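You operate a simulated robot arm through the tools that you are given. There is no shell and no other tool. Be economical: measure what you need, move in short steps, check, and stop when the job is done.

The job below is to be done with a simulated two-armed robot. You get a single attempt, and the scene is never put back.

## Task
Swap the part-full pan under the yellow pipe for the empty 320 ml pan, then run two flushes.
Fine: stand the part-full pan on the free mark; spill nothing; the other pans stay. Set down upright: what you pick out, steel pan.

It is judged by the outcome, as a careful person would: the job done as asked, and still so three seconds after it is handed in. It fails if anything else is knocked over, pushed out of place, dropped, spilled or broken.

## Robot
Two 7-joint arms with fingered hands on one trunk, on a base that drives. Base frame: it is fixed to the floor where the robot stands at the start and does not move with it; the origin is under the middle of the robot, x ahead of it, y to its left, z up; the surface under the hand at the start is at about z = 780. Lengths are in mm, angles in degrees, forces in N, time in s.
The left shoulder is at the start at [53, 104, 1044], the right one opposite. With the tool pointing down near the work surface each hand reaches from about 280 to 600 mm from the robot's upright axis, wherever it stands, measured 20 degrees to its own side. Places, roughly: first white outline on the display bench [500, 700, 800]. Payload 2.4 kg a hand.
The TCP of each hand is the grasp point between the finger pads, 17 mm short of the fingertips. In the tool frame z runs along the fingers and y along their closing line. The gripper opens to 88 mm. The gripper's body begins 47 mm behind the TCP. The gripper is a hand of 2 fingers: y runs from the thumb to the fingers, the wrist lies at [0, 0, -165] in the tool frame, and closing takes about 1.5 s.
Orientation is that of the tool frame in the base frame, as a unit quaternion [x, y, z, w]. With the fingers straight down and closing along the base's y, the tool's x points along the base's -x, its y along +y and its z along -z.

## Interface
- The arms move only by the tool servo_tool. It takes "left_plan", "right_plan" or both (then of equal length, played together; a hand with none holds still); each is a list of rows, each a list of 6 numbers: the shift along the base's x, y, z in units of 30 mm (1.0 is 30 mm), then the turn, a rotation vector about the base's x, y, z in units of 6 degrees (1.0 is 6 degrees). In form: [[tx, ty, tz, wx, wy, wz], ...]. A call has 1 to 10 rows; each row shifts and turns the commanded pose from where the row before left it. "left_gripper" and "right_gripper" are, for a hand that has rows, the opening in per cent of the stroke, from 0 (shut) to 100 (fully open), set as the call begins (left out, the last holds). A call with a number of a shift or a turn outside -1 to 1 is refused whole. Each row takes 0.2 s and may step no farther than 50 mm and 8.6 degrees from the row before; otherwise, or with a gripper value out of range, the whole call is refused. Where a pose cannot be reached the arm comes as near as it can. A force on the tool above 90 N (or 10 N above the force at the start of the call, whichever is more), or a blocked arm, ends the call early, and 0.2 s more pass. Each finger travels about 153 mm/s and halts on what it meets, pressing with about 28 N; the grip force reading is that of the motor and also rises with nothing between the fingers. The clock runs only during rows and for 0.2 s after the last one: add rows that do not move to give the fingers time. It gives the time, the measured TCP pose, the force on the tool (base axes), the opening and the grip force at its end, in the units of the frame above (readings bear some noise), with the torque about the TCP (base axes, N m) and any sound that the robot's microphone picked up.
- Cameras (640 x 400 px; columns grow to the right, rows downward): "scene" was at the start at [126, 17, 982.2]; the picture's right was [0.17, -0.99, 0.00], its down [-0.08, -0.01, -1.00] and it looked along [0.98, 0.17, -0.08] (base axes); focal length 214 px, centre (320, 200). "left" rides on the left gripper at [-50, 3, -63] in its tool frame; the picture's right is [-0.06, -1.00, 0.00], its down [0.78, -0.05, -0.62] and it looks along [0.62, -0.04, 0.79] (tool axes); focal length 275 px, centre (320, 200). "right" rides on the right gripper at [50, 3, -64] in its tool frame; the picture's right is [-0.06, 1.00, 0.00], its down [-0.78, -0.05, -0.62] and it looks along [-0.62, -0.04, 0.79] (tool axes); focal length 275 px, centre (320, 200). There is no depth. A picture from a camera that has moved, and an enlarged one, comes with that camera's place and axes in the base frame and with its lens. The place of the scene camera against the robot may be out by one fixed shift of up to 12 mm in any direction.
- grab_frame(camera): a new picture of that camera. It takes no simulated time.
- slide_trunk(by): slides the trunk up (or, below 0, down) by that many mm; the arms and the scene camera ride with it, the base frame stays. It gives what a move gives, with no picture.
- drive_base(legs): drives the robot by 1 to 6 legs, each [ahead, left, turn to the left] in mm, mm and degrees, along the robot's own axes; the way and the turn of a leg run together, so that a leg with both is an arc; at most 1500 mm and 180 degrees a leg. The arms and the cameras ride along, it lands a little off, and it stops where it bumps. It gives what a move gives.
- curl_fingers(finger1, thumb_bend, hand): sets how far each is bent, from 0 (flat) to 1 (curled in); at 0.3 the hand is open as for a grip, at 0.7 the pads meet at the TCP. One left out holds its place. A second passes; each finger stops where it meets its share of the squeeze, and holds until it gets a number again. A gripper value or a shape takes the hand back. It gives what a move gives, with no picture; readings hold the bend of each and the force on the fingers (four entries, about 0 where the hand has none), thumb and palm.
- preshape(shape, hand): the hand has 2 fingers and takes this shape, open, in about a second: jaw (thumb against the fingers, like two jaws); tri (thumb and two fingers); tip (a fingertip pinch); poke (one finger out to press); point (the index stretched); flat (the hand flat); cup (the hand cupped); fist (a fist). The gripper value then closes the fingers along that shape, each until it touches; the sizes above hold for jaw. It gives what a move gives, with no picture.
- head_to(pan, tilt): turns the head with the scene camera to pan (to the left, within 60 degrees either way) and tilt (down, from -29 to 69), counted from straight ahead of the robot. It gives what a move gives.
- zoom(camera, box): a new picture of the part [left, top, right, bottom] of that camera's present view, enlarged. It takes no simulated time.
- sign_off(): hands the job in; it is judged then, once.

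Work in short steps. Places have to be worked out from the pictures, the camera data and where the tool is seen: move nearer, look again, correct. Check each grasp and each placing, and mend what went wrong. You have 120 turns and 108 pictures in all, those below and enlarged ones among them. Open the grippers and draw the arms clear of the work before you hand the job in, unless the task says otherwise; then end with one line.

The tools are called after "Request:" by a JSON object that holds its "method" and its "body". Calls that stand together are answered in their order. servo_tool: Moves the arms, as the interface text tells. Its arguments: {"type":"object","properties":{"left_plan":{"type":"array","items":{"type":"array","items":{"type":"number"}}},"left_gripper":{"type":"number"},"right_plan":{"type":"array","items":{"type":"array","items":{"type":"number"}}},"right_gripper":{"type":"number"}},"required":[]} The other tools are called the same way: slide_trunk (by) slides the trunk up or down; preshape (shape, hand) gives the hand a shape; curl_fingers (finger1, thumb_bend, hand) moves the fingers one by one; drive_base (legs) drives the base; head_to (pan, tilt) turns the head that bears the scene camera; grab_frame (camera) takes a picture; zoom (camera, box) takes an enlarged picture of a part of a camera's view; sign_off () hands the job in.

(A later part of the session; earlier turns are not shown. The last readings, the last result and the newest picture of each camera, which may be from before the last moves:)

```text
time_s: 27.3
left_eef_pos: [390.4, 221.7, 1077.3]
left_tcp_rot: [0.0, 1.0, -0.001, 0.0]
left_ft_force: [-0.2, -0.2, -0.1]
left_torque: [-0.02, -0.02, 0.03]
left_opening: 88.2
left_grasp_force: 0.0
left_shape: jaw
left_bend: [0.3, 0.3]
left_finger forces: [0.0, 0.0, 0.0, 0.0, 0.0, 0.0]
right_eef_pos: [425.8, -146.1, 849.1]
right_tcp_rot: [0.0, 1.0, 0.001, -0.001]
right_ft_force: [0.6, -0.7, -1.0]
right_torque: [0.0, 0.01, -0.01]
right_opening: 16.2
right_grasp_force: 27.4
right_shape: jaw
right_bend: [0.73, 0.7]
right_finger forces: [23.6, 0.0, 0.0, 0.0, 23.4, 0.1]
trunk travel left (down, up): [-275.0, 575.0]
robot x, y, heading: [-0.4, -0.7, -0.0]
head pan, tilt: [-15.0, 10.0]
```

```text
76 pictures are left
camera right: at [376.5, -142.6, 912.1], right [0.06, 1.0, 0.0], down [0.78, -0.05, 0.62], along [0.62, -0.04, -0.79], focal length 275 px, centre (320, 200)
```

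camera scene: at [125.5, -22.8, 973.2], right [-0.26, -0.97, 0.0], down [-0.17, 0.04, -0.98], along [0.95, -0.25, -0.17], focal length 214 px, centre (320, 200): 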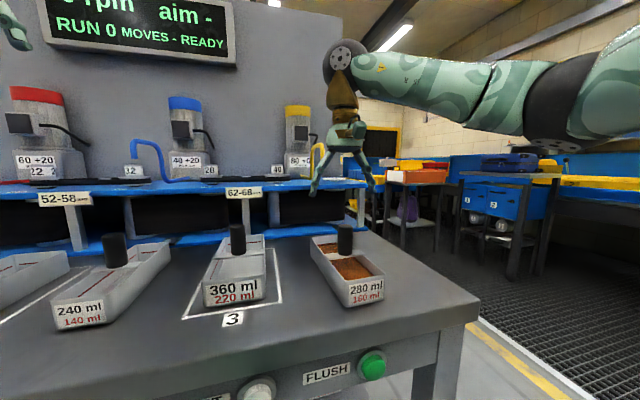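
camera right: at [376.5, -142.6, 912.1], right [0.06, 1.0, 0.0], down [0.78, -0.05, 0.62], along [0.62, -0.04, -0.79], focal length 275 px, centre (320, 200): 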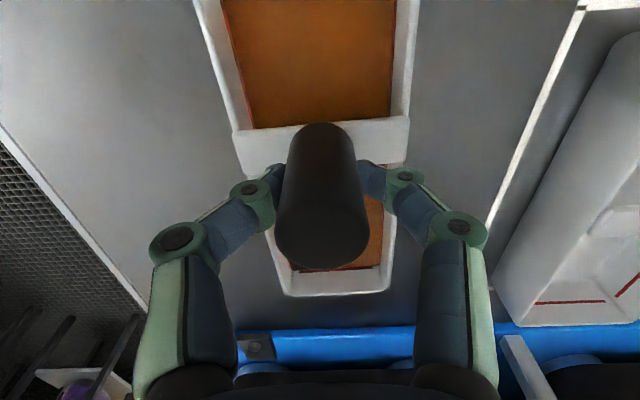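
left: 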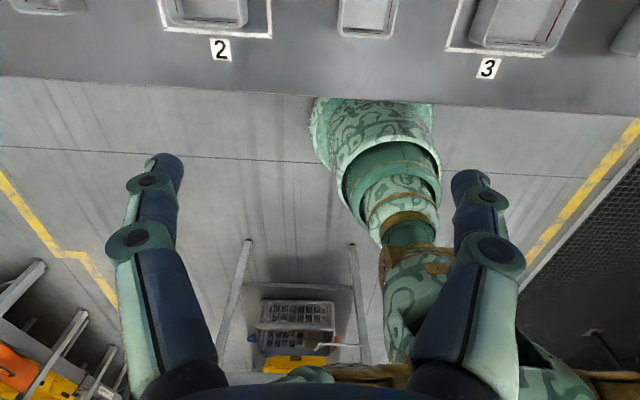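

Grip reads about 23.5 N on both fingers, handle held. I lift gently by ~20 mm and check for slip.

Request:
{"method": "servo_tool", "body": {"right_plan": [[0, 0, 0.1, 0, 0, 0], [0, 0, 0.2, 0, 0, 0], [0, 0, 0.2, 0, 0, 0], [0, 0, 0.2, 0, 0, 0], [0, 0, 0, 0, 0, 0]]}}

Request:
{"method": "grab_frame", "body": {"camera": "right"}}

Request:
{"method": "zoom", "body": {"camera": "scene", "box": [280, 160, 400, 310]}}

```text
time_s: 28.5
left_eef_pos: [389.8, 223.0, 1076.4]
left_tcp_rot: [0.0, 1.0, 0.0, 0.0]
left_ft_force: [-1.3, 0.4, -0.3]
left_torque: [0.0, -0.02, 0.04]
left_opening: 87.8
left_grasp_force: 0.1
left_shape: jaw
left_bend: [0.3, 0.3]
left_finger forces: [0.1, 0.1, 0.1, 0.0, 0.0, 0.0]
right_eef_pos: [425.8, -145.8, 870.0]
right_tcp_rot: [-0.001, 1.0, 0.0, 0.001]
right_ft_force: [0.3, 0.1, -1.1]
right_torque: [0.0, -0.01, -0.01]
right_opening: 16.5
right_grasp_force: 28.0
right_shape: jaw
right_bend: [0.73, 0.7]
right_finger forces: [23.8, 0.0, 0.0, 0.0, 23.5, 0.1]
trunk travel left (down, up): [-275.0, 575.0]
robot x, y, heading: [-1.7, -1.1, 0.2]
head pan, tilt: [-15.0, 10.0]
```

```text
75 pictures are left
camera right: at [376.9, -142.6, 934.1], right [0.06, 1.0, 0.0], down [0.78, -0.05, 0.62], along [0.62, -0.04, -0.79], focal length 275 px, centre (320, 200)
```

right: 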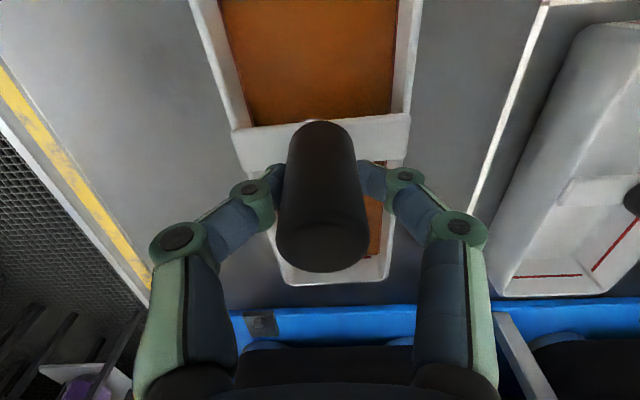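

```text
2.67 times, centred on (340, 235) of scene
camera zoom: at [125.6, -22.9, 973.2], right [-0.26, -0.97, 0.0], down [-0.17, 0.04, -0.98], along [0.95, -0.25, -0.17], focal length 572 px, centre (267, 107)
```

zoom: 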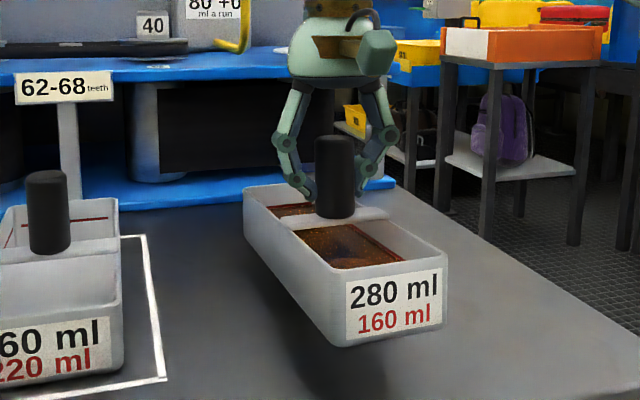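

Held and lifted; the pan is tipped back only about 2°. I raise it slowly and draw it back toward x≈360, then check the tilt.

Request:
{"method": "servo_tool", "body": {"right_plan": [[0, 0, 0.2, 0, 0, 0], [-0.1, 0, 0.4, 0, -0.1, 0], [-0.2, 0, 0.4, 0, -0.1, 0], [-0.3, 0, 0.4, 0, -0.1, 0], [-0.3, 0, 0.4, 0, 0, 0], [-0.3, 0, 0.4, 0, 0, 0], [-0.3, 0, 0.4, 0, 0, 0], [-0.3, 0, 0.4, 0, 0, 0], [-0.2, 0, 0.3, 0, 0, 0], [-0.1, 0, 0.1, 0, 0, 0]]}}

Request:
{"method": "grab_frame", "body": {"camera": "right"}}

Request:
{"method": "grab_frame", "body": {"camera": "scene"}}

```text
time_s: 30.7
left_eef_pos: [390.0, 223.3, 1076.9]
left_tcp_rot: [0.0, 1.0, 0.0, 0.0]
left_ft_force: [0.7, 0.0, 0.4]
left_torque: [-0.01, 0.01, 0.03]
left_opening: 88.0
left_grasp_force: 0.1
left_shape: jaw
left_bend: [0.3, 0.3]
left_finger forces: [0.0, 0.0, 0.0, 0.1, 0.1, 0.0]
right_eef_pos: [362.9, -147.1, 972.3]
right_tcp_rot: [0.0, 1.0, 0.0, 0.014]
right_ft_force: [0.9, 0.3, -2.0]
right_torque: [0.01, 0.0, 0.01]
right_opening: 16.1
right_grasp_force: 27.5
right_shape: jaw
right_bend: [0.73, 0.7]
right_finger forces: [23.8, 0.1, 0.0, 0.0, 23.5, 0.0]
trunk travel left (down, up): [-275.0, 575.0]
robot x, y, heading: [-1.9, 4.4, -0.1]
head pan, tilt: [-15.0, 10.0]
```

```text
73 pictures are left
camera right: at [311.7, -143.0, 1034.1], right [0.06, 1.0, 0.0], down [0.77, -0.05, 0.64], along [0.64, -0.04, -0.77], focal length 275 px, centre (320, 200)
```

right: 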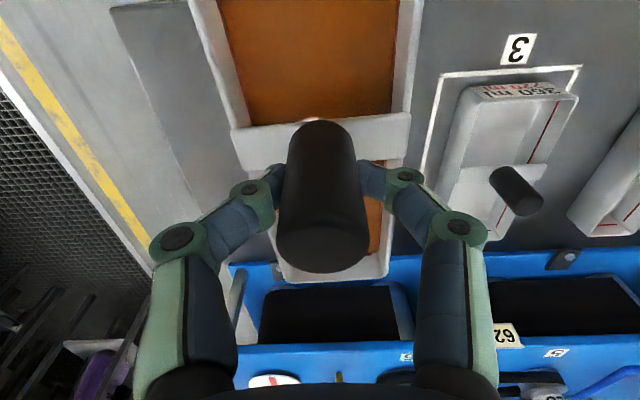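

```text
72 pictures are left
camera scene: at [125.6, -22.9, 973.2], right [-0.26, -0.97, 0.0], down [-0.17, 0.04, -0.98], along [0.95, -0.25, -0.17], focal length 214 px, centre (320, 200)
```

scene: 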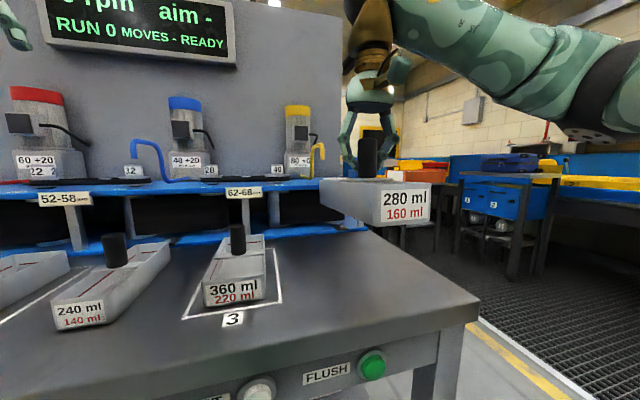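

Request:
{"method": "zoom", "body": {"camera": "scene", "box": [300, 100, 460, 240]}}

```text
2.86 times, centred on (380, 170) of scene
camera zoom: at [125.6, -22.9, 973.2], right [-0.26, -0.97, 0.0], down [-0.17, 0.04, -0.98], along [0.95, -0.25, -0.17], focal length 613 px, centre (149, 286)
```

zoom: 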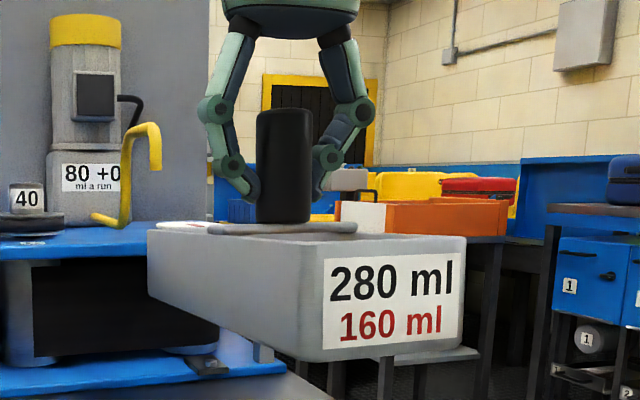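

The pan is tilted about 4° rear-down by its vanishing lines. I turn the hand by −4° about y to level it and recheck.

Request:
{"method": "servo_tool", "body": {"right_plan": [[0, 0, 0, 0, -0.2, 0], [0, 0, 0, 0, -0.25, 0], [0, 0, 0, 0, -0.2, 0], [0, 0, 0, 0, 0, 0], [0, 0, 0, 0, 0, 0]]}}

Request:
{"method": "zoom", "body": {"camera": "scene", "box": [300, 100, 460, 240]}}

Request:
{"method": "grab_frame", "body": {"camera": "right"}}

```text
time_s: 31.9
left_eef_pos: [390.7, 221.4, 1077.0]
left_tcp_rot: [0.0, 1.0, 0.0, 0.0]
left_ft_force: [0.2, 0.7, 0.9]
left_torque: [0.03, 0.01, 0.0]
left_opening: 87.9
left_grasp_force: 0.1
left_shape: jaw
left_bend: [0.3, 0.3]
left_finger forces: [0.0, 0.0, 0.0, 0.0, 0.0, 0.0]
right_eef_pos: [363.0, -147.1, 971.1]
right_tcp_rot: [0.0, 0.999, 0.0, 0.051]
right_ft_force: [-0.9, 0.3, -1.6]
right_torque: [0.0, 0.05, 0.01]
right_opening: 16.3
right_grasp_force: 28.1
right_shape: jaw
right_bend: [0.73, 0.7]
right_finger forces: [23.8, 0.1, 0.1, 0.0, 23.5, 0.0]
trunk travel left (down, up): [-275.0, 575.0]
robot x, y, heading: [1.0, -1.8, 0.3]
head pan, tilt: [-15.0, 10.0]
```

```text
2.86 times, centred on (380, 170) of scene
camera zoom: at [125.6, -22.9, 973.2], right [-0.26, -0.97, 0.0], down [-0.17, 0.04, -0.98], along [0.95, -0.25, -0.17], focal length 613 px, centre (149, 286)
```

zoom: 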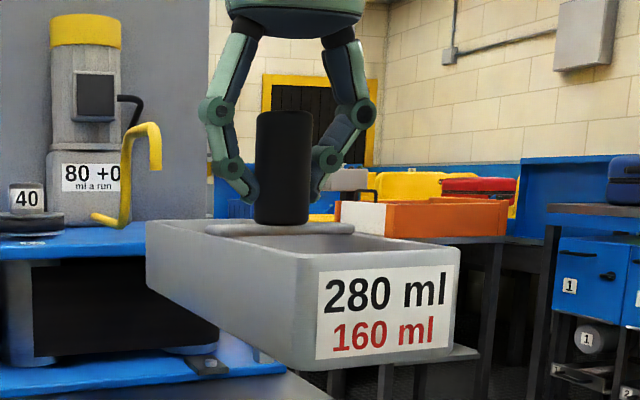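

```text
69 pictures are left
camera right: at [308.0, -143.0, 1030.0], right [0.06, 1.0, 0.01], down [0.72, -0.05, 0.69], along [0.69, -0.04, -0.72], focal length 275 px, centre (320, 200)
```

right: 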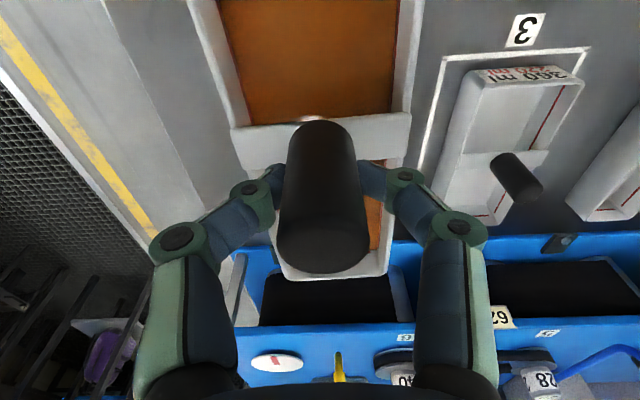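

The pan is level now. I drive left a short leg first, to see that the pan holds steady.

Request:
{"method": "drive_base", "body": {"legs": [[0, 100, 0]]}}

Request:
{"method": "zoom", "body": {"camera": "scene", "box": [300, 100, 460, 240]}}

```text
time_s: 33.1
left_eef_pos: [389.7, 322.6, 1077.1]
left_tcp_rot: [0.001, 1.0, 0.0, 0.0]
left_ft_force: [0.8, -0.6, 1.2]
left_torque: [0.0, -0.01, 0.01]
left_opening: 87.9
left_grasp_force: 0.2
left_shape: jaw
left_bend: [0.3, 0.3]
left_finger forces: [0.0, 0.0, 0.0, 0.0, 0.0, 0.0]
right_eef_pos: [362.3, -44.4, 972.2]
right_tcp_rot: [0.001, 0.999, 0.001, 0.05]
right_ft_force: [-0.4, 0.0, -1.8]
right_torque: [0.01, 0.01, 0.01]
right_opening: 16.6
right_grasp_force: 28.0
right_shape: jaw
right_bend: [0.73, 0.7]
right_finger forces: [23.7, 0.0, 0.1, 0.0, 23.5, 0.0]
trunk travel left (down, up): [-275.0, 575.0]
robot x, y, heading: [2.6, 103.9, -0.2]
head pan, tilt: [-15.0, 10.0]
```

```text
2.86 times, centred on (380, 170) of scene
camera zoom: at [125.6, 78.4, 973.2], right [-0.26, -0.97, 0.0], down [-0.17, 0.05, -0.98], along [0.95, -0.26, -0.17], focal length 613 px, centre (149, 286)
```

zoom: 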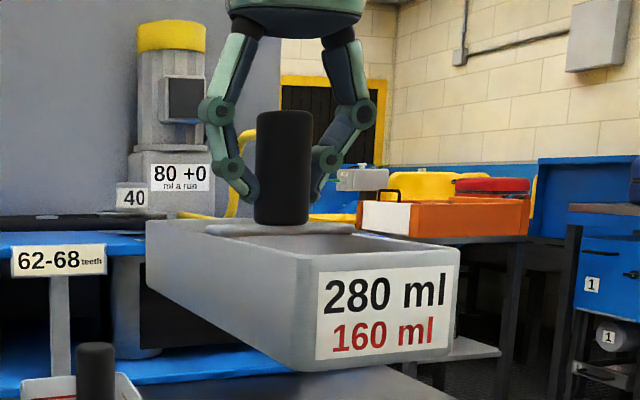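

Rock steady. I drive the remaining 755 mm left in legs.

Request:
{"method": "drive_base", "body": {"legs": [[0, 250, 0], [0, 250, 0], [0, 250, 0]]}}

Request:
{"method": "head_to", "body": {"pan": -15, "tilt": 30}}

Request:
{"method": "grab_frame", "body": {"camera": "scene"}}

Request:
{"method": "grab_frame", "body": {"camera": "right"}}

```text
time_s: 37.7
left_eef_pos: [387.9, 1073.9, 1076.2]
left_tcp_rot: [-0.002, 1.0, 0.0, 0.0]
left_ft_force: [0.3, 0.1, 1.0]
left_torque: [0.0, 0.02, 0.02]
left_opening: 88.0
left_grasp_force: 0.1
left_shape: jaw
left_bend: [0.3, 0.3]
left_finger forces: [0.0, 0.0, 0.0, 0.0, 0.0, 0.0]
right_eef_pos: [362.6, 705.3, 970.6]
right_tcp_rot: [-0.002, 0.999, 0.001, 0.05]
right_ft_force: [0.0, -0.2, -2.0]
right_torque: [0.01, -0.01, 0.04]
right_opening: 15.9
right_grasp_force: 28.1
right_shape: jaw
right_bend: [0.73, 0.7]
right_finger forces: [23.7, 0.1, 0.0, 0.1, 23.5, 0.0]
trunk travel left (down, up): [-275.0, 575.0]
robot x, y, heading: [4.0, 852.7, 0.3]
head pan, tilt: [-15.0, 10.0]
```

```text
time_s: 38.6
left_eef_pos: [388.9, 1074.6, 1077.0]
left_tcp_rot: [-0.001, 1.0, 0.0, 0.0]
left_ft_force: [0.0, 0.4, -0.2]
left_torque: [-0.03, 0.01, 0.05]
left_opening: 87.8
left_grasp_force: 0.1
left_shape: jaw
left_bend: [0.3, 0.3]
left_finger forces: [0.0, 0.0, 0.0, 0.0, 0.0, 0.0]
right_eef_pos: [363.6, 704.2, 971.7]
right_tcp_rot: [-0.002, 0.999, 0.0, 0.049]
right_ft_force: [-0.2, -0.1, -2.2]
right_torque: [0.03, 0.03, -0.02]
right_opening: 16.0
right_grasp_force: 27.9
right_shape: jaw
right_bend: [0.73, 0.7]
right_finger forces: [23.8, 0.0, 0.0, 0.0, 23.4, 0.1]
trunk travel left (down, up): [-275.0, 575.0]
robot x, y, heading: [-3.1, 848.3, 0.2]
head pan, tilt: [-15.0, 30.0]
```

```text
67 pictures are left
camera scene: at [122.8, 827.9, 940.9], right [-0.26, -0.97, 0.0], down [-0.48, 0.13, -0.87], along [0.84, -0.22, -0.5], focal length 214 px, centre (320, 200)
```

scene: 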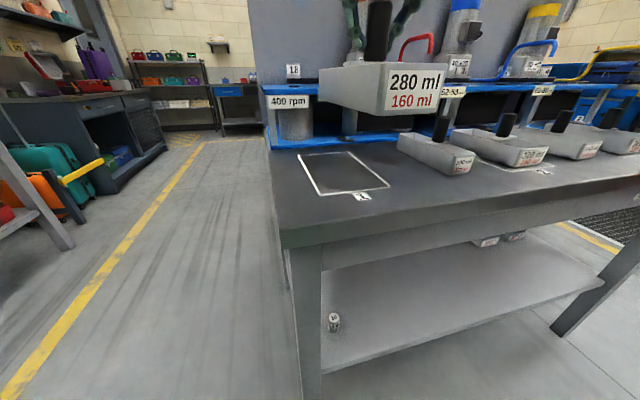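

```text
66 pictures are left
camera right: at [308.1, 707.9, 1030.0], right [0.06, 1.0, 0.01], down [0.72, -0.05, 0.69], along [0.69, -0.04, -0.72], focal length 275 px, centre (320, 200)
```

right: 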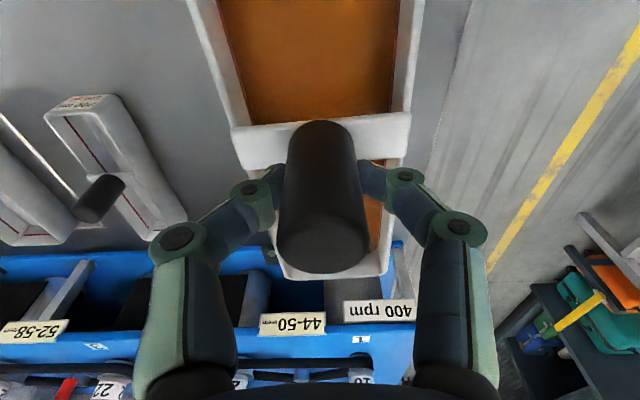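

Two estimates of mark 1 average to centre (500, 700), matching the given place. I bring the pan forward and down to just above the mark.

Request:
{"method": "servo_tool", "body": {"right_plan": [[0.2, 0, -0.2, 0, 0, 0], [0.4, -0.02, -0.4, 0, 0, 0], [0.5, -0.02, -0.5, 0, 0, 0], [0.5, -0.02, -0.5, 0, 0, 0], [0.5, -0.02, -0.5, 0, 0, 0], [0.5, -0.02, -0.4, 0, 0, 0], [0.5, -0.02, -0.3, 0, 0, 0], [0.5, -0.02, -0.3, 0, 0, 0], [0.4, 0, -0.2, 0, 0, 0], [0.3, 0, 0, 0, 0, 0]]}}

Request:
{"method": "grab_frame", "body": {"camera": "scene"}}

Request:
{"method": "grab_frame", "body": {"camera": "right"}}

```text
time_s: 40.8
left_eef_pos: [388.6, 1074.1, 1077.4]
left_tcp_rot: [-0.001, 1.0, 0.0, 0.0]
left_ft_force: [-1.0, 0.6, 0.7]
left_torque: [0.02, 0.0, 0.0]
left_opening: 87.7
left_grasp_force: 0.1
left_shape: jaw
left_bend: [0.3, 0.3]
left_finger forces: [0.0, 0.0, 0.1, 0.1, 0.0, 0.0]
right_eef_pos: [492.2, 700.7, 873.8]
right_tcp_rot: [-0.002, 0.999, 0.001, 0.049]
right_ft_force: [0.3, 0.7, -1.8]
right_torque: [0.03, 0.04, 0.0]
right_opening: 16.2
right_grasp_force: 28.2
right_shape: jaw
right_bend: [0.73, 0.7]
right_finger forces: [23.8, 0.0, 0.0, 0.0, 23.5, 0.0]
trunk travel left (down, up): [-275.0, 575.0]
robot x, y, heading: [-0.9, 850.5, 0.2]
head pan, tilt: [-15.0, 30.0]
```

```text
65 pictures are left
camera scene: at [122.8, 828.0, 940.9], right [-0.26, -0.97, 0.0], down [-0.48, 0.13, -0.87], along [0.84, -0.22, -0.5], focal length 214 px, centre (320, 200)
```

scene: 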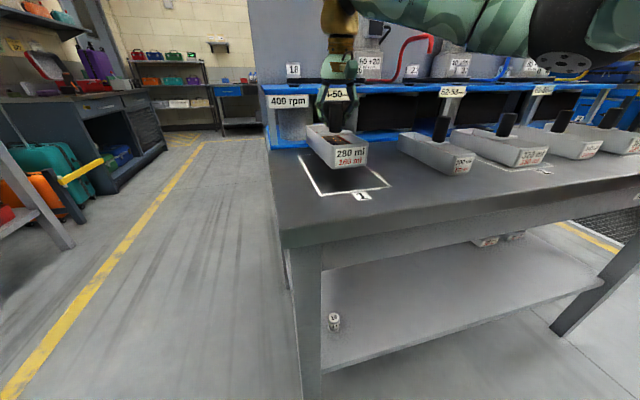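

```text
64 pictures are left
camera right: at [437.9, 703.5, 931.4], right [0.06, 1.0, 0.01], down [0.72, -0.05, 0.69], along [0.69, -0.04, -0.72], focal length 275 px, centre (320, 200)
```

right: 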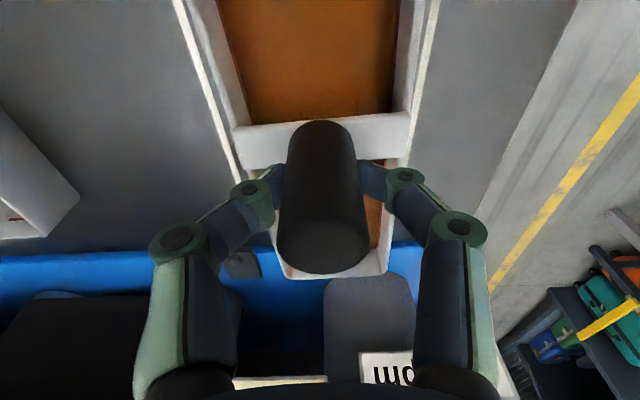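

Centred sideways between the outline's long lines. I lower to about 3 mm above the bench and check fore-aft.

Request:
{"method": "servo_tool", "body": {"right_plan": [[0, 0, -0.2, 0, 0, 0], [0, 0, -0.2, 0, 0, 0], [0, 0, -0.15, 0, 0, 0], [0, 0, -0.1, 0, 0, 0], [0, 0, 0, 0, 0, 0]]}}

Request:
{"method": "zoom", "body": {"camera": "scene", "box": [270, 80, 430, 220]}}

```text
time_s: 42.0
left_eef_pos: [388.2, 1073.7, 1077.0]
left_tcp_rot: [-0.001, 1.0, 0.001, 0.0]
left_ft_force: [-0.1, 0.0, 0.0]
left_torque: [0.0, 0.0, -0.01]
left_opening: 87.8
left_grasp_force: 0.0
left_shape: jaw
left_bend: [0.3, 0.3]
left_finger forces: [0.0, 0.0, 0.0, 0.1, 0.0, 0.0]
right_eef_pos: [492.5, 699.8, 853.4]
right_tcp_rot: [-0.002, 0.999, 0.0, 0.05]
right_ft_force: [-0.2, 0.1, -2.5]
right_torque: [0.0, -0.01, 0.0]
right_opening: 16.4
right_grasp_force: 28.1
right_shape: jaw
right_bend: [0.73, 0.7]
right_finger forces: [23.8, 0.1, 0.0, 0.1, 23.4, 0.1]
trunk travel left (down, up): [-275.0, 575.0]
robot x, y, heading: [1.8, 851.4, 0.5]
head pan, tilt: [-15.0, 30.0]
```

```text
2.86 times, centred on (350, 150) of scene
camera zoom: at [122.8, 828.0, 940.9], right [-0.26, -0.97, 0.0], down [-0.48, 0.13, -0.87], along [0.84, -0.22, -0.5], focal length 613 px, centre (234, 343)
```

zoom: 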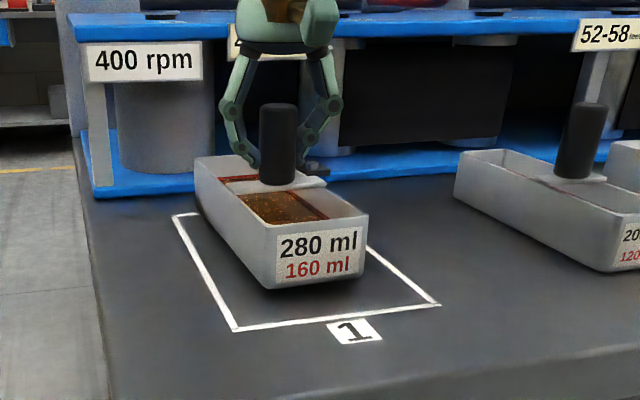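

Correcting for the scene camera's ~11 mm height shift, the outline spans x 387–578, so the pan should come back ~9 mm. I shift it and lower to touch.

Request:
{"method": "servo_tool", "body": {"right_plan": [[-0.15, 0, 0, 0, 0, 0], [-0.15, 0, 0, 0, 0, 0], [0, 0, -0.07, 0, 0, 0], [0, 0, -0.07, 0, 0, 0], [0, 0, 0, 0, 0, 0]]}}

Request:
{"method": "zoom", "body": {"camera": "scene", "box": [270, 80, 430, 220]}}

```text
time_s: 43.2
left_eef_pos: [388.8, 1073.4, 1076.2]
left_tcp_rot: [-0.001, 1.0, 0.0, 0.0]
left_ft_force: [0.1, -0.9, 1.7]
left_torque: [-0.01, 0.02, 0.02]
left_opening: 87.8
left_grasp_force: 0.1
left_shape: jaw
left_bend: [0.3, 0.3]
left_finger forces: [0.0, 0.1, 0.1, 0.1, 0.0, 0.0]
right_eef_pos: [483.1, 701.1, 848.7]
right_tcp_rot: [-0.002, 0.999, 0.0, 0.049]
right_ft_force: [0.2, -0.5, -1.9]
right_torque: [0.01, 0.05, 0.02]
right_opening: 16.2
right_grasp_force: 27.9
right_shape: jaw
right_bend: [0.73, 0.7]
right_finger forces: [23.8, 0.0, 0.0, 0.0, 23.5, 0.1]
trunk travel left (down, up): [-275.0, 575.0]
robot x, y, heading: [-2.0, 849.8, 0.1]
head pan, tilt: [-15.0, 30.0]
```

```text
2.86 times, centred on (350, 150) of scene
camera zoom: at [122.8, 828.0, 940.9], right [-0.26, -0.97, 0.0], down [-0.48, 0.13, -0.87], along [0.84, -0.22, -0.5], focal length 613 px, centre (234, 343)
```

zoom: 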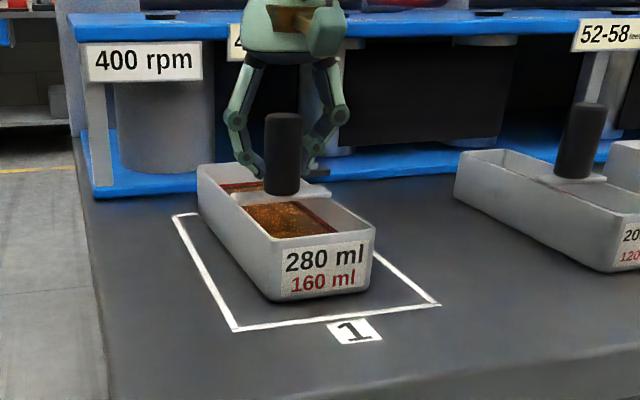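

Front gap still looks larger than the rear; I come back another 9 mm and lower until touch.

Request:
{"method": "servo_tool", "body": {"right_plan": [[-0.15, 0, 0, 0, 0, 0], [-0.15, 0, 0, 0, 0, 0], [0, 0, -0.07, 0, 0, 0], [0, 0, 0, 0, 0, 0]]}}

Request:
{"method": "zoom", "body": {"camera": "scene", "box": [270, 80, 430, 220]}}

Request:
{"method": "grab_frame", "body": {"camera": "right"}}

```text
time_s: 44.2
left_eef_pos: [387.9, 1073.1, 1076.5]
left_tcp_rot: [-0.001, 1.0, 0.0, 0.0]
left_ft_force: [0.6, -0.3, 0.6]
left_torque: [-0.04, 0.02, 0.01]
left_opening: 87.8
left_grasp_force: 0.0
left_shape: jaw
left_bend: [0.3, 0.3]
left_finger forces: [0.1, 0.1, 0.0, 0.0, 0.0, 0.0]
right_eef_pos: [472.9, 699.7, 847.0]
right_tcp_rot: [-0.002, 0.999, 0.0, 0.05]
right_ft_force: [1.0, -0.6, 4.2]
right_torque: [0.0, 0.0, 0.03]
right_opening: 16.6
right_grasp_force: 28.2
right_shape: jaw
right_bend: [0.73, 0.7]
right_finger forces: [25.2, 0.1, 0.0, 0.0, 25.3, 0.0]
trunk travel left (down, up): [-275.0, 575.0]
robot x, y, heading: [0.4, 850.8, -0.0]
head pan, tilt: [-15.0, 30.0]
```

```text
2.86 times, centred on (350, 150) of scene
camera zoom: at [122.7, 828.0, 941.0], right [-0.26, -0.97, 0.0], down [-0.48, 0.13, -0.87], along [0.84, -0.22, -0.5], focal length 613 px, centre (234, 343)
```

zoom: 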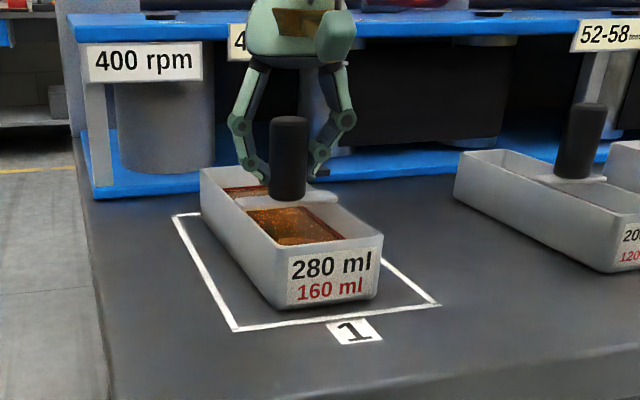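

```text
60 pictures are left
camera right: at [418.8, 703.5, 905.6], right [0.06, 1.0, 0.01], down [0.72, -0.05, 0.69], along [0.69, -0.04, -0.72], focal length 275 px, centre (320, 200)
```

right: 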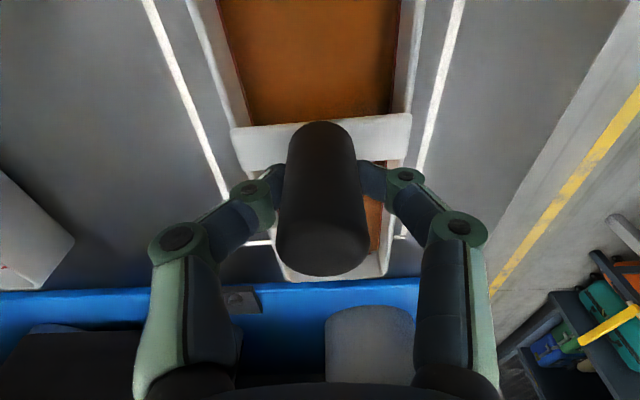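

Touching down (net ~6 N up) and inside the outline on all sides. I open the fingers gently.

Request:
{"method": "servo_tool", "body": {"right_plan": [[0, 0, 0, 0, 0, 0], [0, 0, 0, 0, 0, 0]], "right_gripper": 26}}

Request:
{"method": "servo_tool", "body": {"right_plan": [[0, 0, 0, 0, 0, 0], [0, 0, 0, 0, 0, 0], [0, 0, 0, 0, 0, 0]], "right_gripper": 100}}

Request:
{"method": "grab_frame", "body": {"camera": "right"}}

```text
time_s: 44.8
left_eef_pos: [387.2, 1073.1, 1077.3]
left_tcp_rot: [-0.002, 1.0, 0.001, 0.001]
left_ft_force: [0.1, 0.1, 0.3]
left_torque: [-0.01, -0.01, 0.0]
left_opening: 88.1
left_grasp_force: 0.1
left_shape: jaw
left_bend: [0.3, 0.3]
left_finger forces: [0.0, 0.1, 0.0, 0.0, 0.0, 0.0]
right_eef_pos: [473.3, 699.1, 845.8]
right_tcp_rot: [-0.002, 0.999, -0.001, 0.049]
right_ft_force: [1.0, 0.0, 0.3]
right_torque: [-0.03, 0.02, -0.02]
right_opening: 22.7
right_grasp_force: 0.1
right_shape: jaw
right_bend: [0.73, 0.7]
right_finger forces: [0.1, 0.0, 0.0, 0.0, 0.0, 0.0]
trunk travel left (down, up): [-275.0, 575.0]
robot x, y, heading: [0.6, 851.8, 0.3]
head pan, tilt: [-15.0, 30.0]
```

```text
time_s: 45.6
left_eef_pos: [389.0, 1073.7, 1076.8]
left_tcp_rot: [-0.002, 1.0, 0.001, 0.0]
left_ft_force: [0.1, -0.4, 0.3]
left_torque: [0.01, 0.0, -0.01]
left_opening: 87.8
left_grasp_force: 0.0
left_shape: jaw
left_bend: [0.3, 0.3]
left_finger forces: [0.0, 0.0, 0.1, 0.0, 0.0, 0.0]
right_eef_pos: [473.0, 700.8, 847.5]
right_tcp_rot: [-0.002, 0.999, 0.001, 0.049]
right_ft_force: [-0.4, 0.4, 0.5]
right_torque: [0.02, 0.03, -0.04]
right_opening: 87.9
right_grasp_force: 0.0
right_shape: jaw
right_bend: [0.3, 0.3]
right_finger forces: [0.0, 0.0, 0.0, 0.0, 0.0, 0.1]
trunk travel left (down, up): [-275.0, 575.0]
robot x, y, heading: [0.6, 850.6, 0.2]
head pan, tilt: [-15.0, 30.0]
```

```text
59 pictures are left
camera right: at [418.7, 703.5, 905.2], right [0.06, 1.0, 0.01], down [0.72, -0.05, 0.69], along [0.69, -0.04, -0.72], focal length 275 px, centre (320, 200)
```

right: 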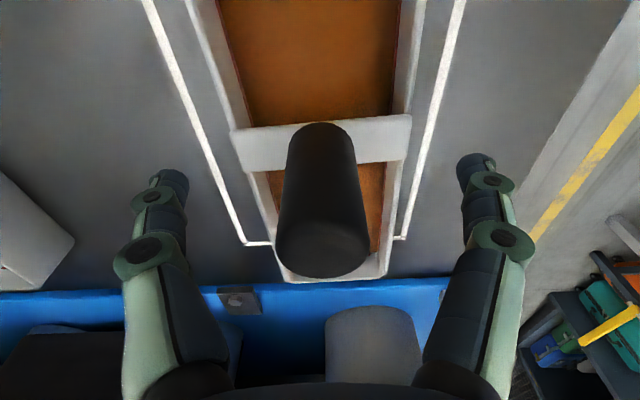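

Released and stable. I lift away, straighten the hand, and view the placed pan from above.

Request:
{"method": "servo_tool", "body": {"right_plan": [[0, 0, 0.5, 0, 0, 0], [0, 0, 0.8, 0, 0, 0], [0, 0, 0.8, 0, 0.3, 0], [-0.5, 0, 0.8, 0, 0.35, 0], [-0.8, 0, 0.8, 0, 0.3, 0], [-0.8, 0, 0.8, 0, 0, 0], [-0.8, 0, 0.4, 0, 0, 0], [0, 0, 0, 0, 0, 0]]}}

Request:
{"method": "grab_frame", "body": {"camera": "right"}}

Request:
{"method": "zoom", "body": {"camera": "scene", "box": [270, 80, 430, 220]}}

```text
time_s: 47.4
left_eef_pos: [388.6, 1074.4, 1076.8]
left_tcp_rot: [-0.002, 1.0, 0.0, -0.001]
left_ft_force: [-0.3, 0.0, -0.2]
left_torque: [0.03, 0.0, 0.01]
left_opening: 87.7
left_grasp_force: 0.0
left_shape: jaw
left_bend: [0.3, 0.3]
left_finger forces: [0.0, 0.1, 0.0, 0.0, 0.0, 0.1]
right_eef_pos: [386.4, 702.4, 994.3]
right_tcp_rot: [-0.002, 1.0, 0.001, 0.0]
right_ft_force: [0.5, -0.4, -1.5]
right_torque: [0.0, -0.03, -0.02]
right_opening: 87.8
right_grasp_force: 0.2
right_shape: jaw
right_bend: [0.3, 0.3]
right_finger forces: [0.0, 0.0, 0.0, 0.0, 0.0, 0.0]
trunk travel left (down, up): [-275.0, 575.0]
robot x, y, heading: [1.3, 851.0, 0.2]
head pan, tilt: [-15.0, 30.0]
```

```text
58 pictures are left
camera right: at [337.5, 705.3, 1057.9], right [0.06, 1.0, 0.0], down [0.78, -0.05, 0.62], along [0.62, -0.04, -0.79], focal length 275 px, centre (320, 200)
```

right: 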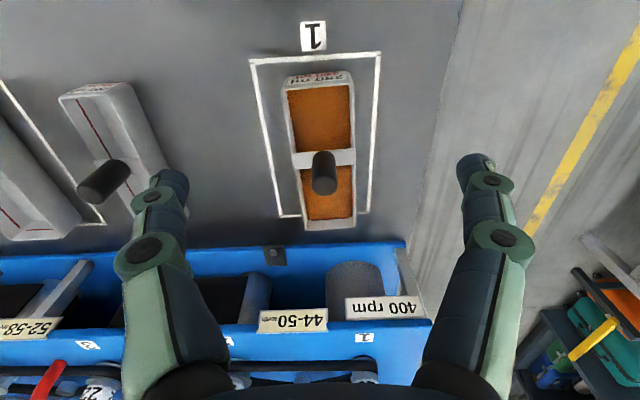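

```text
2.86 times, centred on (350, 150) of scene
camera zoom: at [122.7, 828.0, 940.9], right [-0.26, -0.97, 0.0], down [-0.48, 0.13, -0.87], along [0.84, -0.22, -0.5], focal length 613 px, centre (234, 343)
```

zoom: 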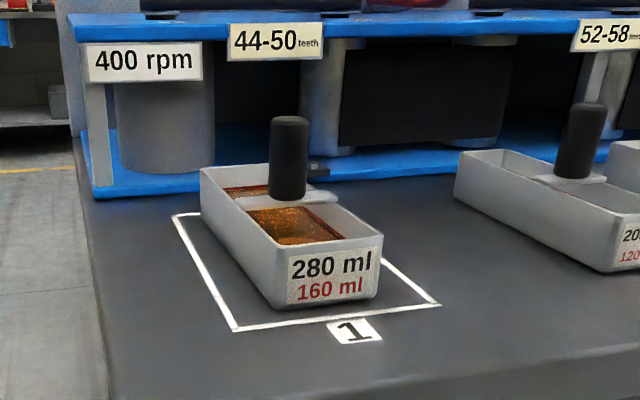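

Pan sits centred in mark 1, upright. Now I drive right ~365 mm to face the 320 ml pan.

Request:
{"method": "drive_base", "body": {"legs": [[0, -365, 0]]}}

Request:
{"method": "grab_frame", "body": {"camera": "right"}}

Request:
{"method": "grab_frame", "body": {"camera": "scene"}}

```text
time_s: 49.7
left_eef_pos: [390.3, 706.1, 1077.2]
left_tcp_rot: [0.001, 1.0, 0.0, 0.0]
left_ft_force: [0.3, 0.6, -1.0]
left_torque: [-0.03, 0.05, -0.01]
left_opening: 87.9
left_grasp_force: 0.1
left_shape: jaw
left_bend: [0.3, 0.3]
left_finger forces: [0.0, 0.0, 0.1, 0.0, 0.1, 0.0]
right_eef_pos: [386.4, 335.5, 994.6]
right_tcp_rot: [-0.001, 1.0, 0.0, 0.0]
right_ft_force: [-0.2, 0.0, 0.1]
right_torque: [0.01, -0.01, -0.01]
right_opening: 88.1
right_grasp_force: 0.0
right_shape: jaw
right_bend: [0.3, 0.3]
right_finger forces: [0.1, 0.0, 0.0, 0.0, 0.0, 0.1]
trunk travel left (down, up): [-275.0, 575.0]
robot x, y, heading: [-1.9, 484.6, 0.1]
head pan, tilt: [-15.0, 30.0]
```

```text
56 pictures are left
camera right: at [338.0, 338.7, 1057.7], right [0.06, 1.0, 0.0], down [0.78, -0.05, 0.62], along [0.62, -0.04, -0.79], focal length 275 px, centre (320, 200)
```

right: 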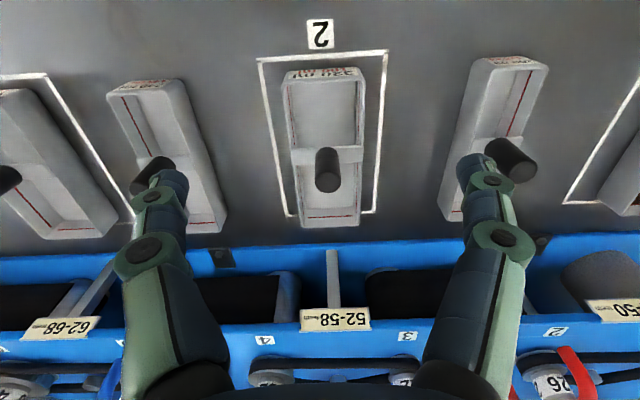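

```text
55 pictures are left
camera scene: at [123.4, 462.2, 940.9], right [-0.26, -0.97, 0.0], down [-0.48, 0.13, -0.87], along [0.84, -0.22, -0.5], focal length 214 px, centre (320, 200)
```

scene: 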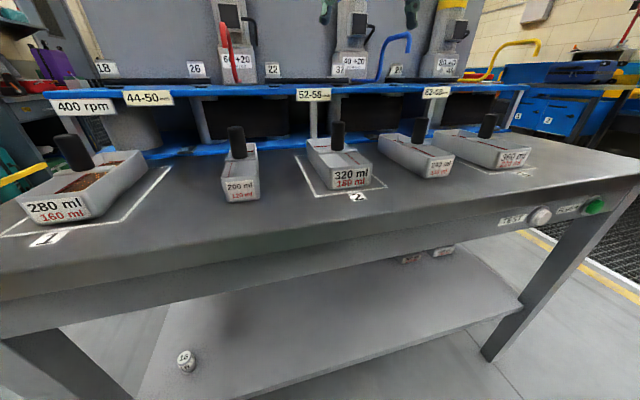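

The 320 ml handle reads about (468, 337). I move above it to z≈900 and check alignment.

Request:
{"method": "servo_tool", "body": {"right_plan": [[0.8, 0, -0.5, 0, 0, 0], [0.8, 0.05, -0.6, 0, 0, 0], [0.7, 0, -0.7, 0, 0, 0], [0.43, 0, -0.7, 0, 0, 0], [0, 0, -0.65, 0, 0, 0], [0, 0, 0, 0, 0, 0]]}}

Request:
{"method": "grab_frame", "body": {"camera": "right"}}

```text
time_s: 51.1
left_eef_pos: [389.8, 707.9, 1077.5]
left_tcp_rot: [0.0, 1.0, -0.001, 0.0]
left_ft_force: [-0.2, 0.7, 1.1]
left_torque: [-0.06, -0.01, 0.02]
left_opening: 87.7
left_grasp_force: 0.1
left_shape: jaw
left_bend: [0.3, 0.3]
left_finger forces: [0.0, 0.0, 0.1, 0.0, 0.1, 0.0]
right_eef_pos: [467.2, 337.1, 899.2]
right_tcp_rot: [0.0, 1.0, 0.0, 0.0]
right_ft_force: [-0.8, 0.1, 0.1]
right_torque: [-0.02, 0.03, 0.04]
right_opening: 87.9
right_grasp_force: 0.0
right_shape: jaw
right_bend: [0.3, 0.3]
right_finger forces: [0.0, 0.0, 0.1, 0.0, 0.1, 0.1]
trunk travel left (down, up): [-275.0, 575.0]
robot x, y, heading: [0.2, 484.7, -0.2]
head pan, tilt: [-15.0, 30.0]
```

```text
54 pictures are left
camera right: at [419.3, 340.8, 962.8], right [0.06, 1.0, 0.0], down [0.78, -0.05, 0.62], along [0.62, -0.04, -0.79], focal length 275 px, centre (320, 200)
```

right: 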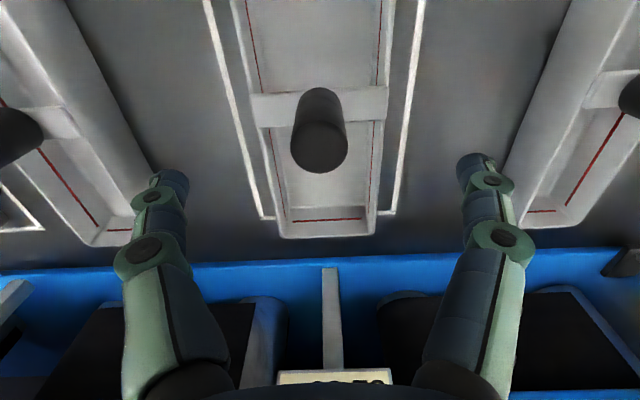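

Aligned within 3 mm. I shift +3 mm, descend to z≈848 and close to just short of contact.

Request:
{"method": "servo_tool", "body": {"right_plan": [[0.1, 0, -0.6, 0, 0, 0], [0, 0, -0.6, 0, 0, 0], [0, 0, -0.5, 0, 0, 0], [0, 0, 0, 0, 0, 0]]}}

Request:
{"method": "servo_tool", "body": {"right_plan": [[0, 0, 0, 0, 0, 0], [0, 0, 0, 0, 0, 0], [0, 0, 0, 0, 0, 0]], "right_gripper": 28}}

Request:
{"method": "grab_frame", "body": {"camera": "right"}}

```text
time_s: 52.1
left_eef_pos: [390.6, 706.8, 1076.6]
left_tcp_rot: [0.0, 1.0, 0.001, 0.0]
left_ft_force: [-0.2, 0.5, 0.5]
left_torque: [-0.01, -0.03, -0.02]
left_opening: 87.8
left_grasp_force: 0.1
left_shape: jaw
left_bend: [0.3, 0.3]
left_finger forces: [0.0, 0.0, 0.0, 0.1, 0.0, 0.1]
right_eef_pos: [471.3, 337.8, 849.2]
right_tcp_rot: [0.0, 1.0, 0.0, 0.0]
right_ft_force: [-0.4, 0.5, 0.0]
right_torque: [0.0, 0.0, 0.0]
right_opening: 88.3
right_grasp_force: 0.0
right_shape: jaw
right_bend: [0.3, 0.3]
right_finger forces: [0.0, 0.0, 0.1, 0.0, 0.1, 0.0]
trunk travel left (down, up): [-275.0, 575.0]
robot x, y, heading: [-2.6, 482.9, 0.0]
head pan, tilt: [-15.0, 30.0]
```

```text
time_s: 52.9
left_eef_pos: [391.1, 705.7, 1076.5]
left_tcp_rot: [0.0, 1.0, -0.001, 0.0]
left_ft_force: [0.6, -0.4, 0.6]
left_torque: [-0.01, 0.02, 0.0]
left_opening: 88.1
left_grasp_force: 0.0
left_shape: jaw
left_bend: [0.3, 0.3]
left_finger forces: [0.1, 0.1, 0.1, 0.0, 0.0, 0.0]
right_eef_pos: [470.5, 337.0, 848.5]
right_tcp_rot: [0.0, 1.0, 0.0, 0.0]
right_ft_force: [-0.2, 1.4, -0.8]
right_torque: [0.03, -0.02, -0.01]
right_opening: 24.7
right_grasp_force: 0.0
right_shape: jaw
right_bend: [0.73, 0.7]
right_finger forces: [0.1, 0.0, 0.0, 0.0, 0.0, 0.0]
trunk travel left (down, up): [-275.0, 575.0]
robot x, y, heading: [2.5, 484.6, 0.2]
head pan, tilt: [-15.0, 30.0]
```

```text
53 pictures are left
camera right: at [422.6, 340.0, 913.1], right [0.06, 1.0, 0.0], down [0.78, -0.05, 0.62], along [0.62, -0.04, -0.79], focal length 275 px, centre (320, 200)
```

right: 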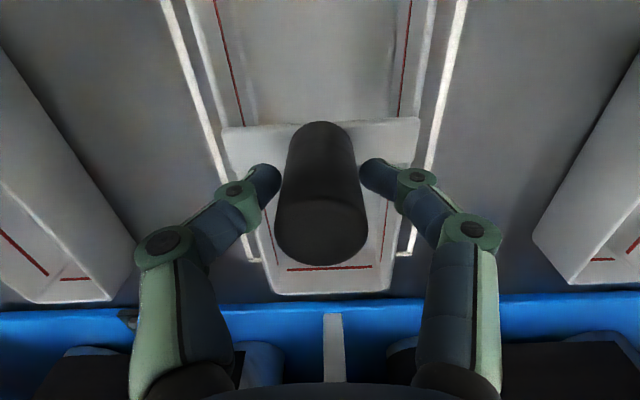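

Nearly identical to the earlier good grasp; I nudge −1.5 mm in x and close on the handle.

Request:
{"method": "servo_tool", "body": {"right_plan": [[-0.05, 0, 0, 0, 0, 0], [0, 0, 0, 0, 0, 0]], "right_gripper": 22}}

Request:
{"method": "servo_tool", "body": {"right_plan": [[0, 0, 0, 0, 0, 0], [0, 0, 0, 0, 0, 0]], "right_gripper": 18}}

Request:
{"method": "grab_frame", "body": {"camera": "right"}}

```text
time_s: 53.5
left_eef_pos: [389.8, 708.1, 1077.4]
left_tcp_rot: [-0.001, 1.0, 0.0, 0.0]
left_ft_force: [0.1, -0.2, 0.5]
left_torque: [0.01, -0.03, -0.02]
left_opening: 88.0
left_grasp_force: 0.1
left_shape: jaw
left_bend: [0.3, 0.3]
left_finger forces: [0.1, 0.0, 0.1, 0.0, 0.0, 0.1]
right_eef_pos: [469.7, 337.3, 849.6]
right_tcp_rot: [0.0, 1.0, 0.0, 0.001]
right_ft_force: [1.2, -0.6, 1.4]
right_torque: [-0.01, -0.01, -0.02]
right_opening: 20.6
right_grasp_force: 0.1
right_shape: jaw
right_bend: [0.73, 0.7]
right_finger forces: [0.5, 0.0, 0.0, 0.0, 0.6, 0.0]
trunk travel left (down, up): [-275.0, 575.0]
robot x, y, heading: [-2.6, 482.1, -0.1]
head pan, tilt: [-15.0, 30.0]
```

```text
time_s: 54.1
left_eef_pos: [390.6, 706.7, 1076.3]
left_tcp_rot: [0.001, 1.0, 0.0, 0.001]
left_ft_force: [0.1, -0.1, 0.0]
left_torque: [0.01, 0.01, 0.02]
left_opening: 87.8
left_grasp_force: 0.0
left_shape: jaw
left_bend: [0.3, 0.3]
left_finger forces: [0.1, 0.0, 0.0, 0.1, 0.0, 0.0]
right_eef_pos: [469.8, 336.8, 850.5]
right_tcp_rot: [-0.001, 1.0, -0.001, -0.001]
right_ft_force: [-0.2, -0.4, -0.3]
right_torque: [0.01, 0.02, -0.03]
right_opening: 16.6
right_grasp_force: 27.3
right_shape: jaw
right_bend: [0.73, 0.7]
right_finger forces: [23.3, 0.0, 0.0, 0.0, 23.4, 0.0]
trunk travel left (down, up): [-275.0, 575.0]
robot x, y, heading: [3.7, 484.2, 0.0]
head pan, tilt: [-15.0, 30.0]
```

```text
52 pictures are left
camera right: at [421.2, 340.2, 912.6], right [0.06, 1.0, 0.0], down [0.78, -0.05, 0.62], along [0.62, -0.04, -0.79], focal length 275 px, centre (320, 200)
```

right: 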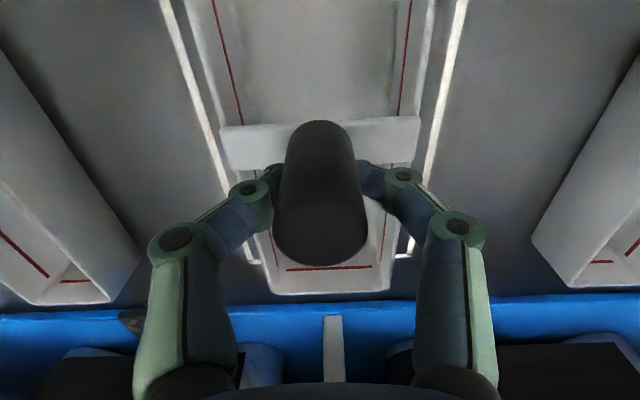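

Gripped at 23 N. I lift straight up slowly, then back and up.

Request:
{"method": "servo_tool", "body": {"right_plan": [[0, 0, 0.1, 0, 0, 0], [0, 0, 0.3, 0, 0, 0], [0, 0, 0.4, 0, 0, 0], [0, 0, 0.5, 0, 0, 0], [0, 0, 0.5, 0, 0, 0], [0, 0, 0.5, 0, 0, 0], [0, 0, 0.5, 0, 0, 0], [0, 0, 0.5, 0, 0, 0], [-0.3, 0, 0.4, 0, 0, 0], [-0.3, 0, 0.2, 0, 0, 0]]}}

Request:
{"method": "servo_tool", "body": {"right_plan": [[-0.4, 0, 0.1, 0, 0, 0], [-0.4, 0, 0, 0, 0, 0], [-0.4, 0, 0, 0, 0, 0], [-0.4, 0, 0, 0, 0, 0], [-0.4, 0, 0, 0, 0, 0], [-0.4, 0, 0, 0, 0, 0], [-0.3, 0, 0, 0, 0, 0], [-0.2, 0, 0, 0, 0, 0], [0, 0, 0, 0, 0, 0]]}}

Request:
{"method": "head_to", "body": {"pan": -15, "tilt": 10}}

Request:
{"method": "zoom", "body": {"camera": "scene", "box": [300, 100, 460, 240]}}

Request:
{"method": "grab_frame", "body": {"camera": "right"}}

```text
time_s: 56.3
left_eef_pos: [389.9, 707.1, 1077.3]
left_tcp_rot: [0.0, 1.0, -0.001, 0.0]
left_ft_force: [0.5, 0.6, -0.7]
left_torque: [-0.01, 0.02, -0.01]
left_opening: 88.1
left_grasp_force: 0.1
left_shape: jaw
left_bend: [0.3, 0.3]
left_finger forces: [0.1, 0.0, 0.0, 0.0, 0.0, 0.0]
right_eef_pos: [450.1, 338.0, 966.7]
right_tcp_rot: [0.001, 1.0, 0.001, 0.0]
right_ft_force: [-0.3, 1.3, -1.4]
right_torque: [0.03, 0.0, -0.02]
right_opening: 16.3
right_grasp_force: 28.5
right_shape: jaw
right_bend: [0.73, 0.7]
right_finger forces: [23.5, 0.0, 0.0, 0.0, 23.4, 0.0]
trunk travel left (down, up): [-275.0, 575.0]
robot x, y, heading: [-0.9, 488.7, -0.0]
head pan, tilt: [-15.0, 30.0]
```

```text
time_s: 58.3
left_eef_pos: [388.7, 708.1, 1077.1]
left_tcp_rot: [0.0, 1.0, 0.001, 0.0]
left_ft_force: [-0.4, 0.1, -1.2]
left_torque: [-0.01, 0.03, 0.03]
left_opening: 88.5
left_grasp_force: 0.1
left_shape: jaw
left_bend: [0.3, 0.3]
left_finger forces: [0.0, 0.0, 0.1, 0.0, 0.1, 0.1]
right_eef_pos: [363.8, 336.9, 970.0]
right_tcp_rot: [0.0, 1.0, 0.001, 0.0]
right_ft_force: [0.0, 0.2, -2.1]
right_torque: [0.01, 0.0, -0.01]
right_opening: 16.4
right_grasp_force: 28.0
right_shape: jaw
right_bend: [0.73, 0.7]
right_finger forces: [23.5, 0.1, 0.0, 0.0, 23.4, 0.0]
trunk travel left (down, up): [-275.0, 575.0]
robot x, y, heading: [3.0, 483.1, -0.2]
head pan, tilt: [-15.0, 30.0]
```

```text
time_s: 59.1
left_eef_pos: [389.7, 706.8, 1076.9]
left_tcp_rot: [0.0, 1.0, 0.0, 0.0]
left_ft_force: [0.5, 0.4, -0.5]
left_torque: [-0.03, 0.02, 0.0]
left_opening: 88.0
left_grasp_force: 0.0
left_shape: jaw
left_bend: [0.3, 0.3]
left_finger forces: [0.0, 0.1, 0.0, 0.0, 0.1, 0.0]
right_eef_pos: [364.6, 337.6, 969.3]
right_tcp_rot: [0.0, 1.0, 0.0, 0.0]
right_ft_force: [0.7, 0.0, -1.9]
right_torque: [-0.02, 0.04, 0.0]
right_opening: 16.1
right_grasp_force: 28.4
right_shape: jaw
right_bend: [0.73, 0.7]
right_finger forces: [23.5, 0.1, 0.0, 0.1, 23.4, 0.0]
trunk travel left (down, up): [-275.0, 575.0]
robot x, y, heading: [-1.2, 485.3, -0.0]
head pan, tilt: [-15.0, 10.0]
```

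```text
2.86 times, centred on (380, 170) of scene
camera zoom: at [125.9, 461.5, 973.1], right [-0.26, -0.97, 0.0], down [-0.17, 0.05, -0.98], along [0.95, -0.25, -0.17], focal length 613 px, centre (149, 286)
```

zoom: 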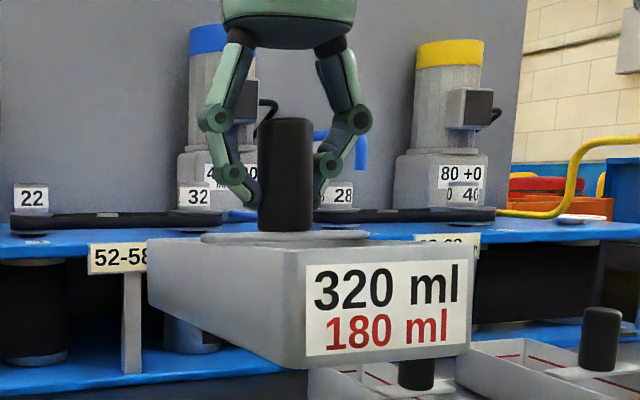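

```text
50 pictures are left
camera right: at [316.5, 340.3, 1032.2], right [0.06, 1.0, 0.0], down [0.78, -0.05, 0.62], along [0.62, -0.04, -0.79], focal length 275 px, centre (320, 200)
```

right: 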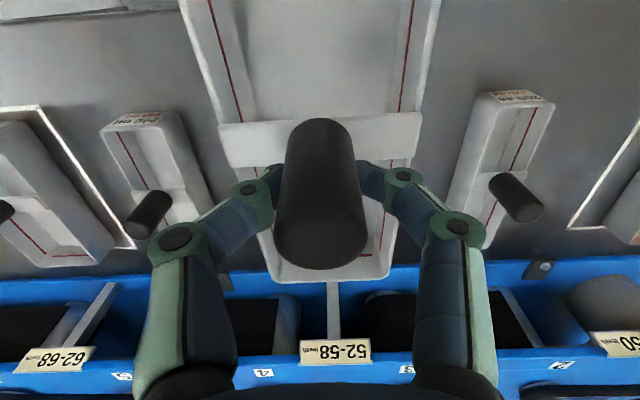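

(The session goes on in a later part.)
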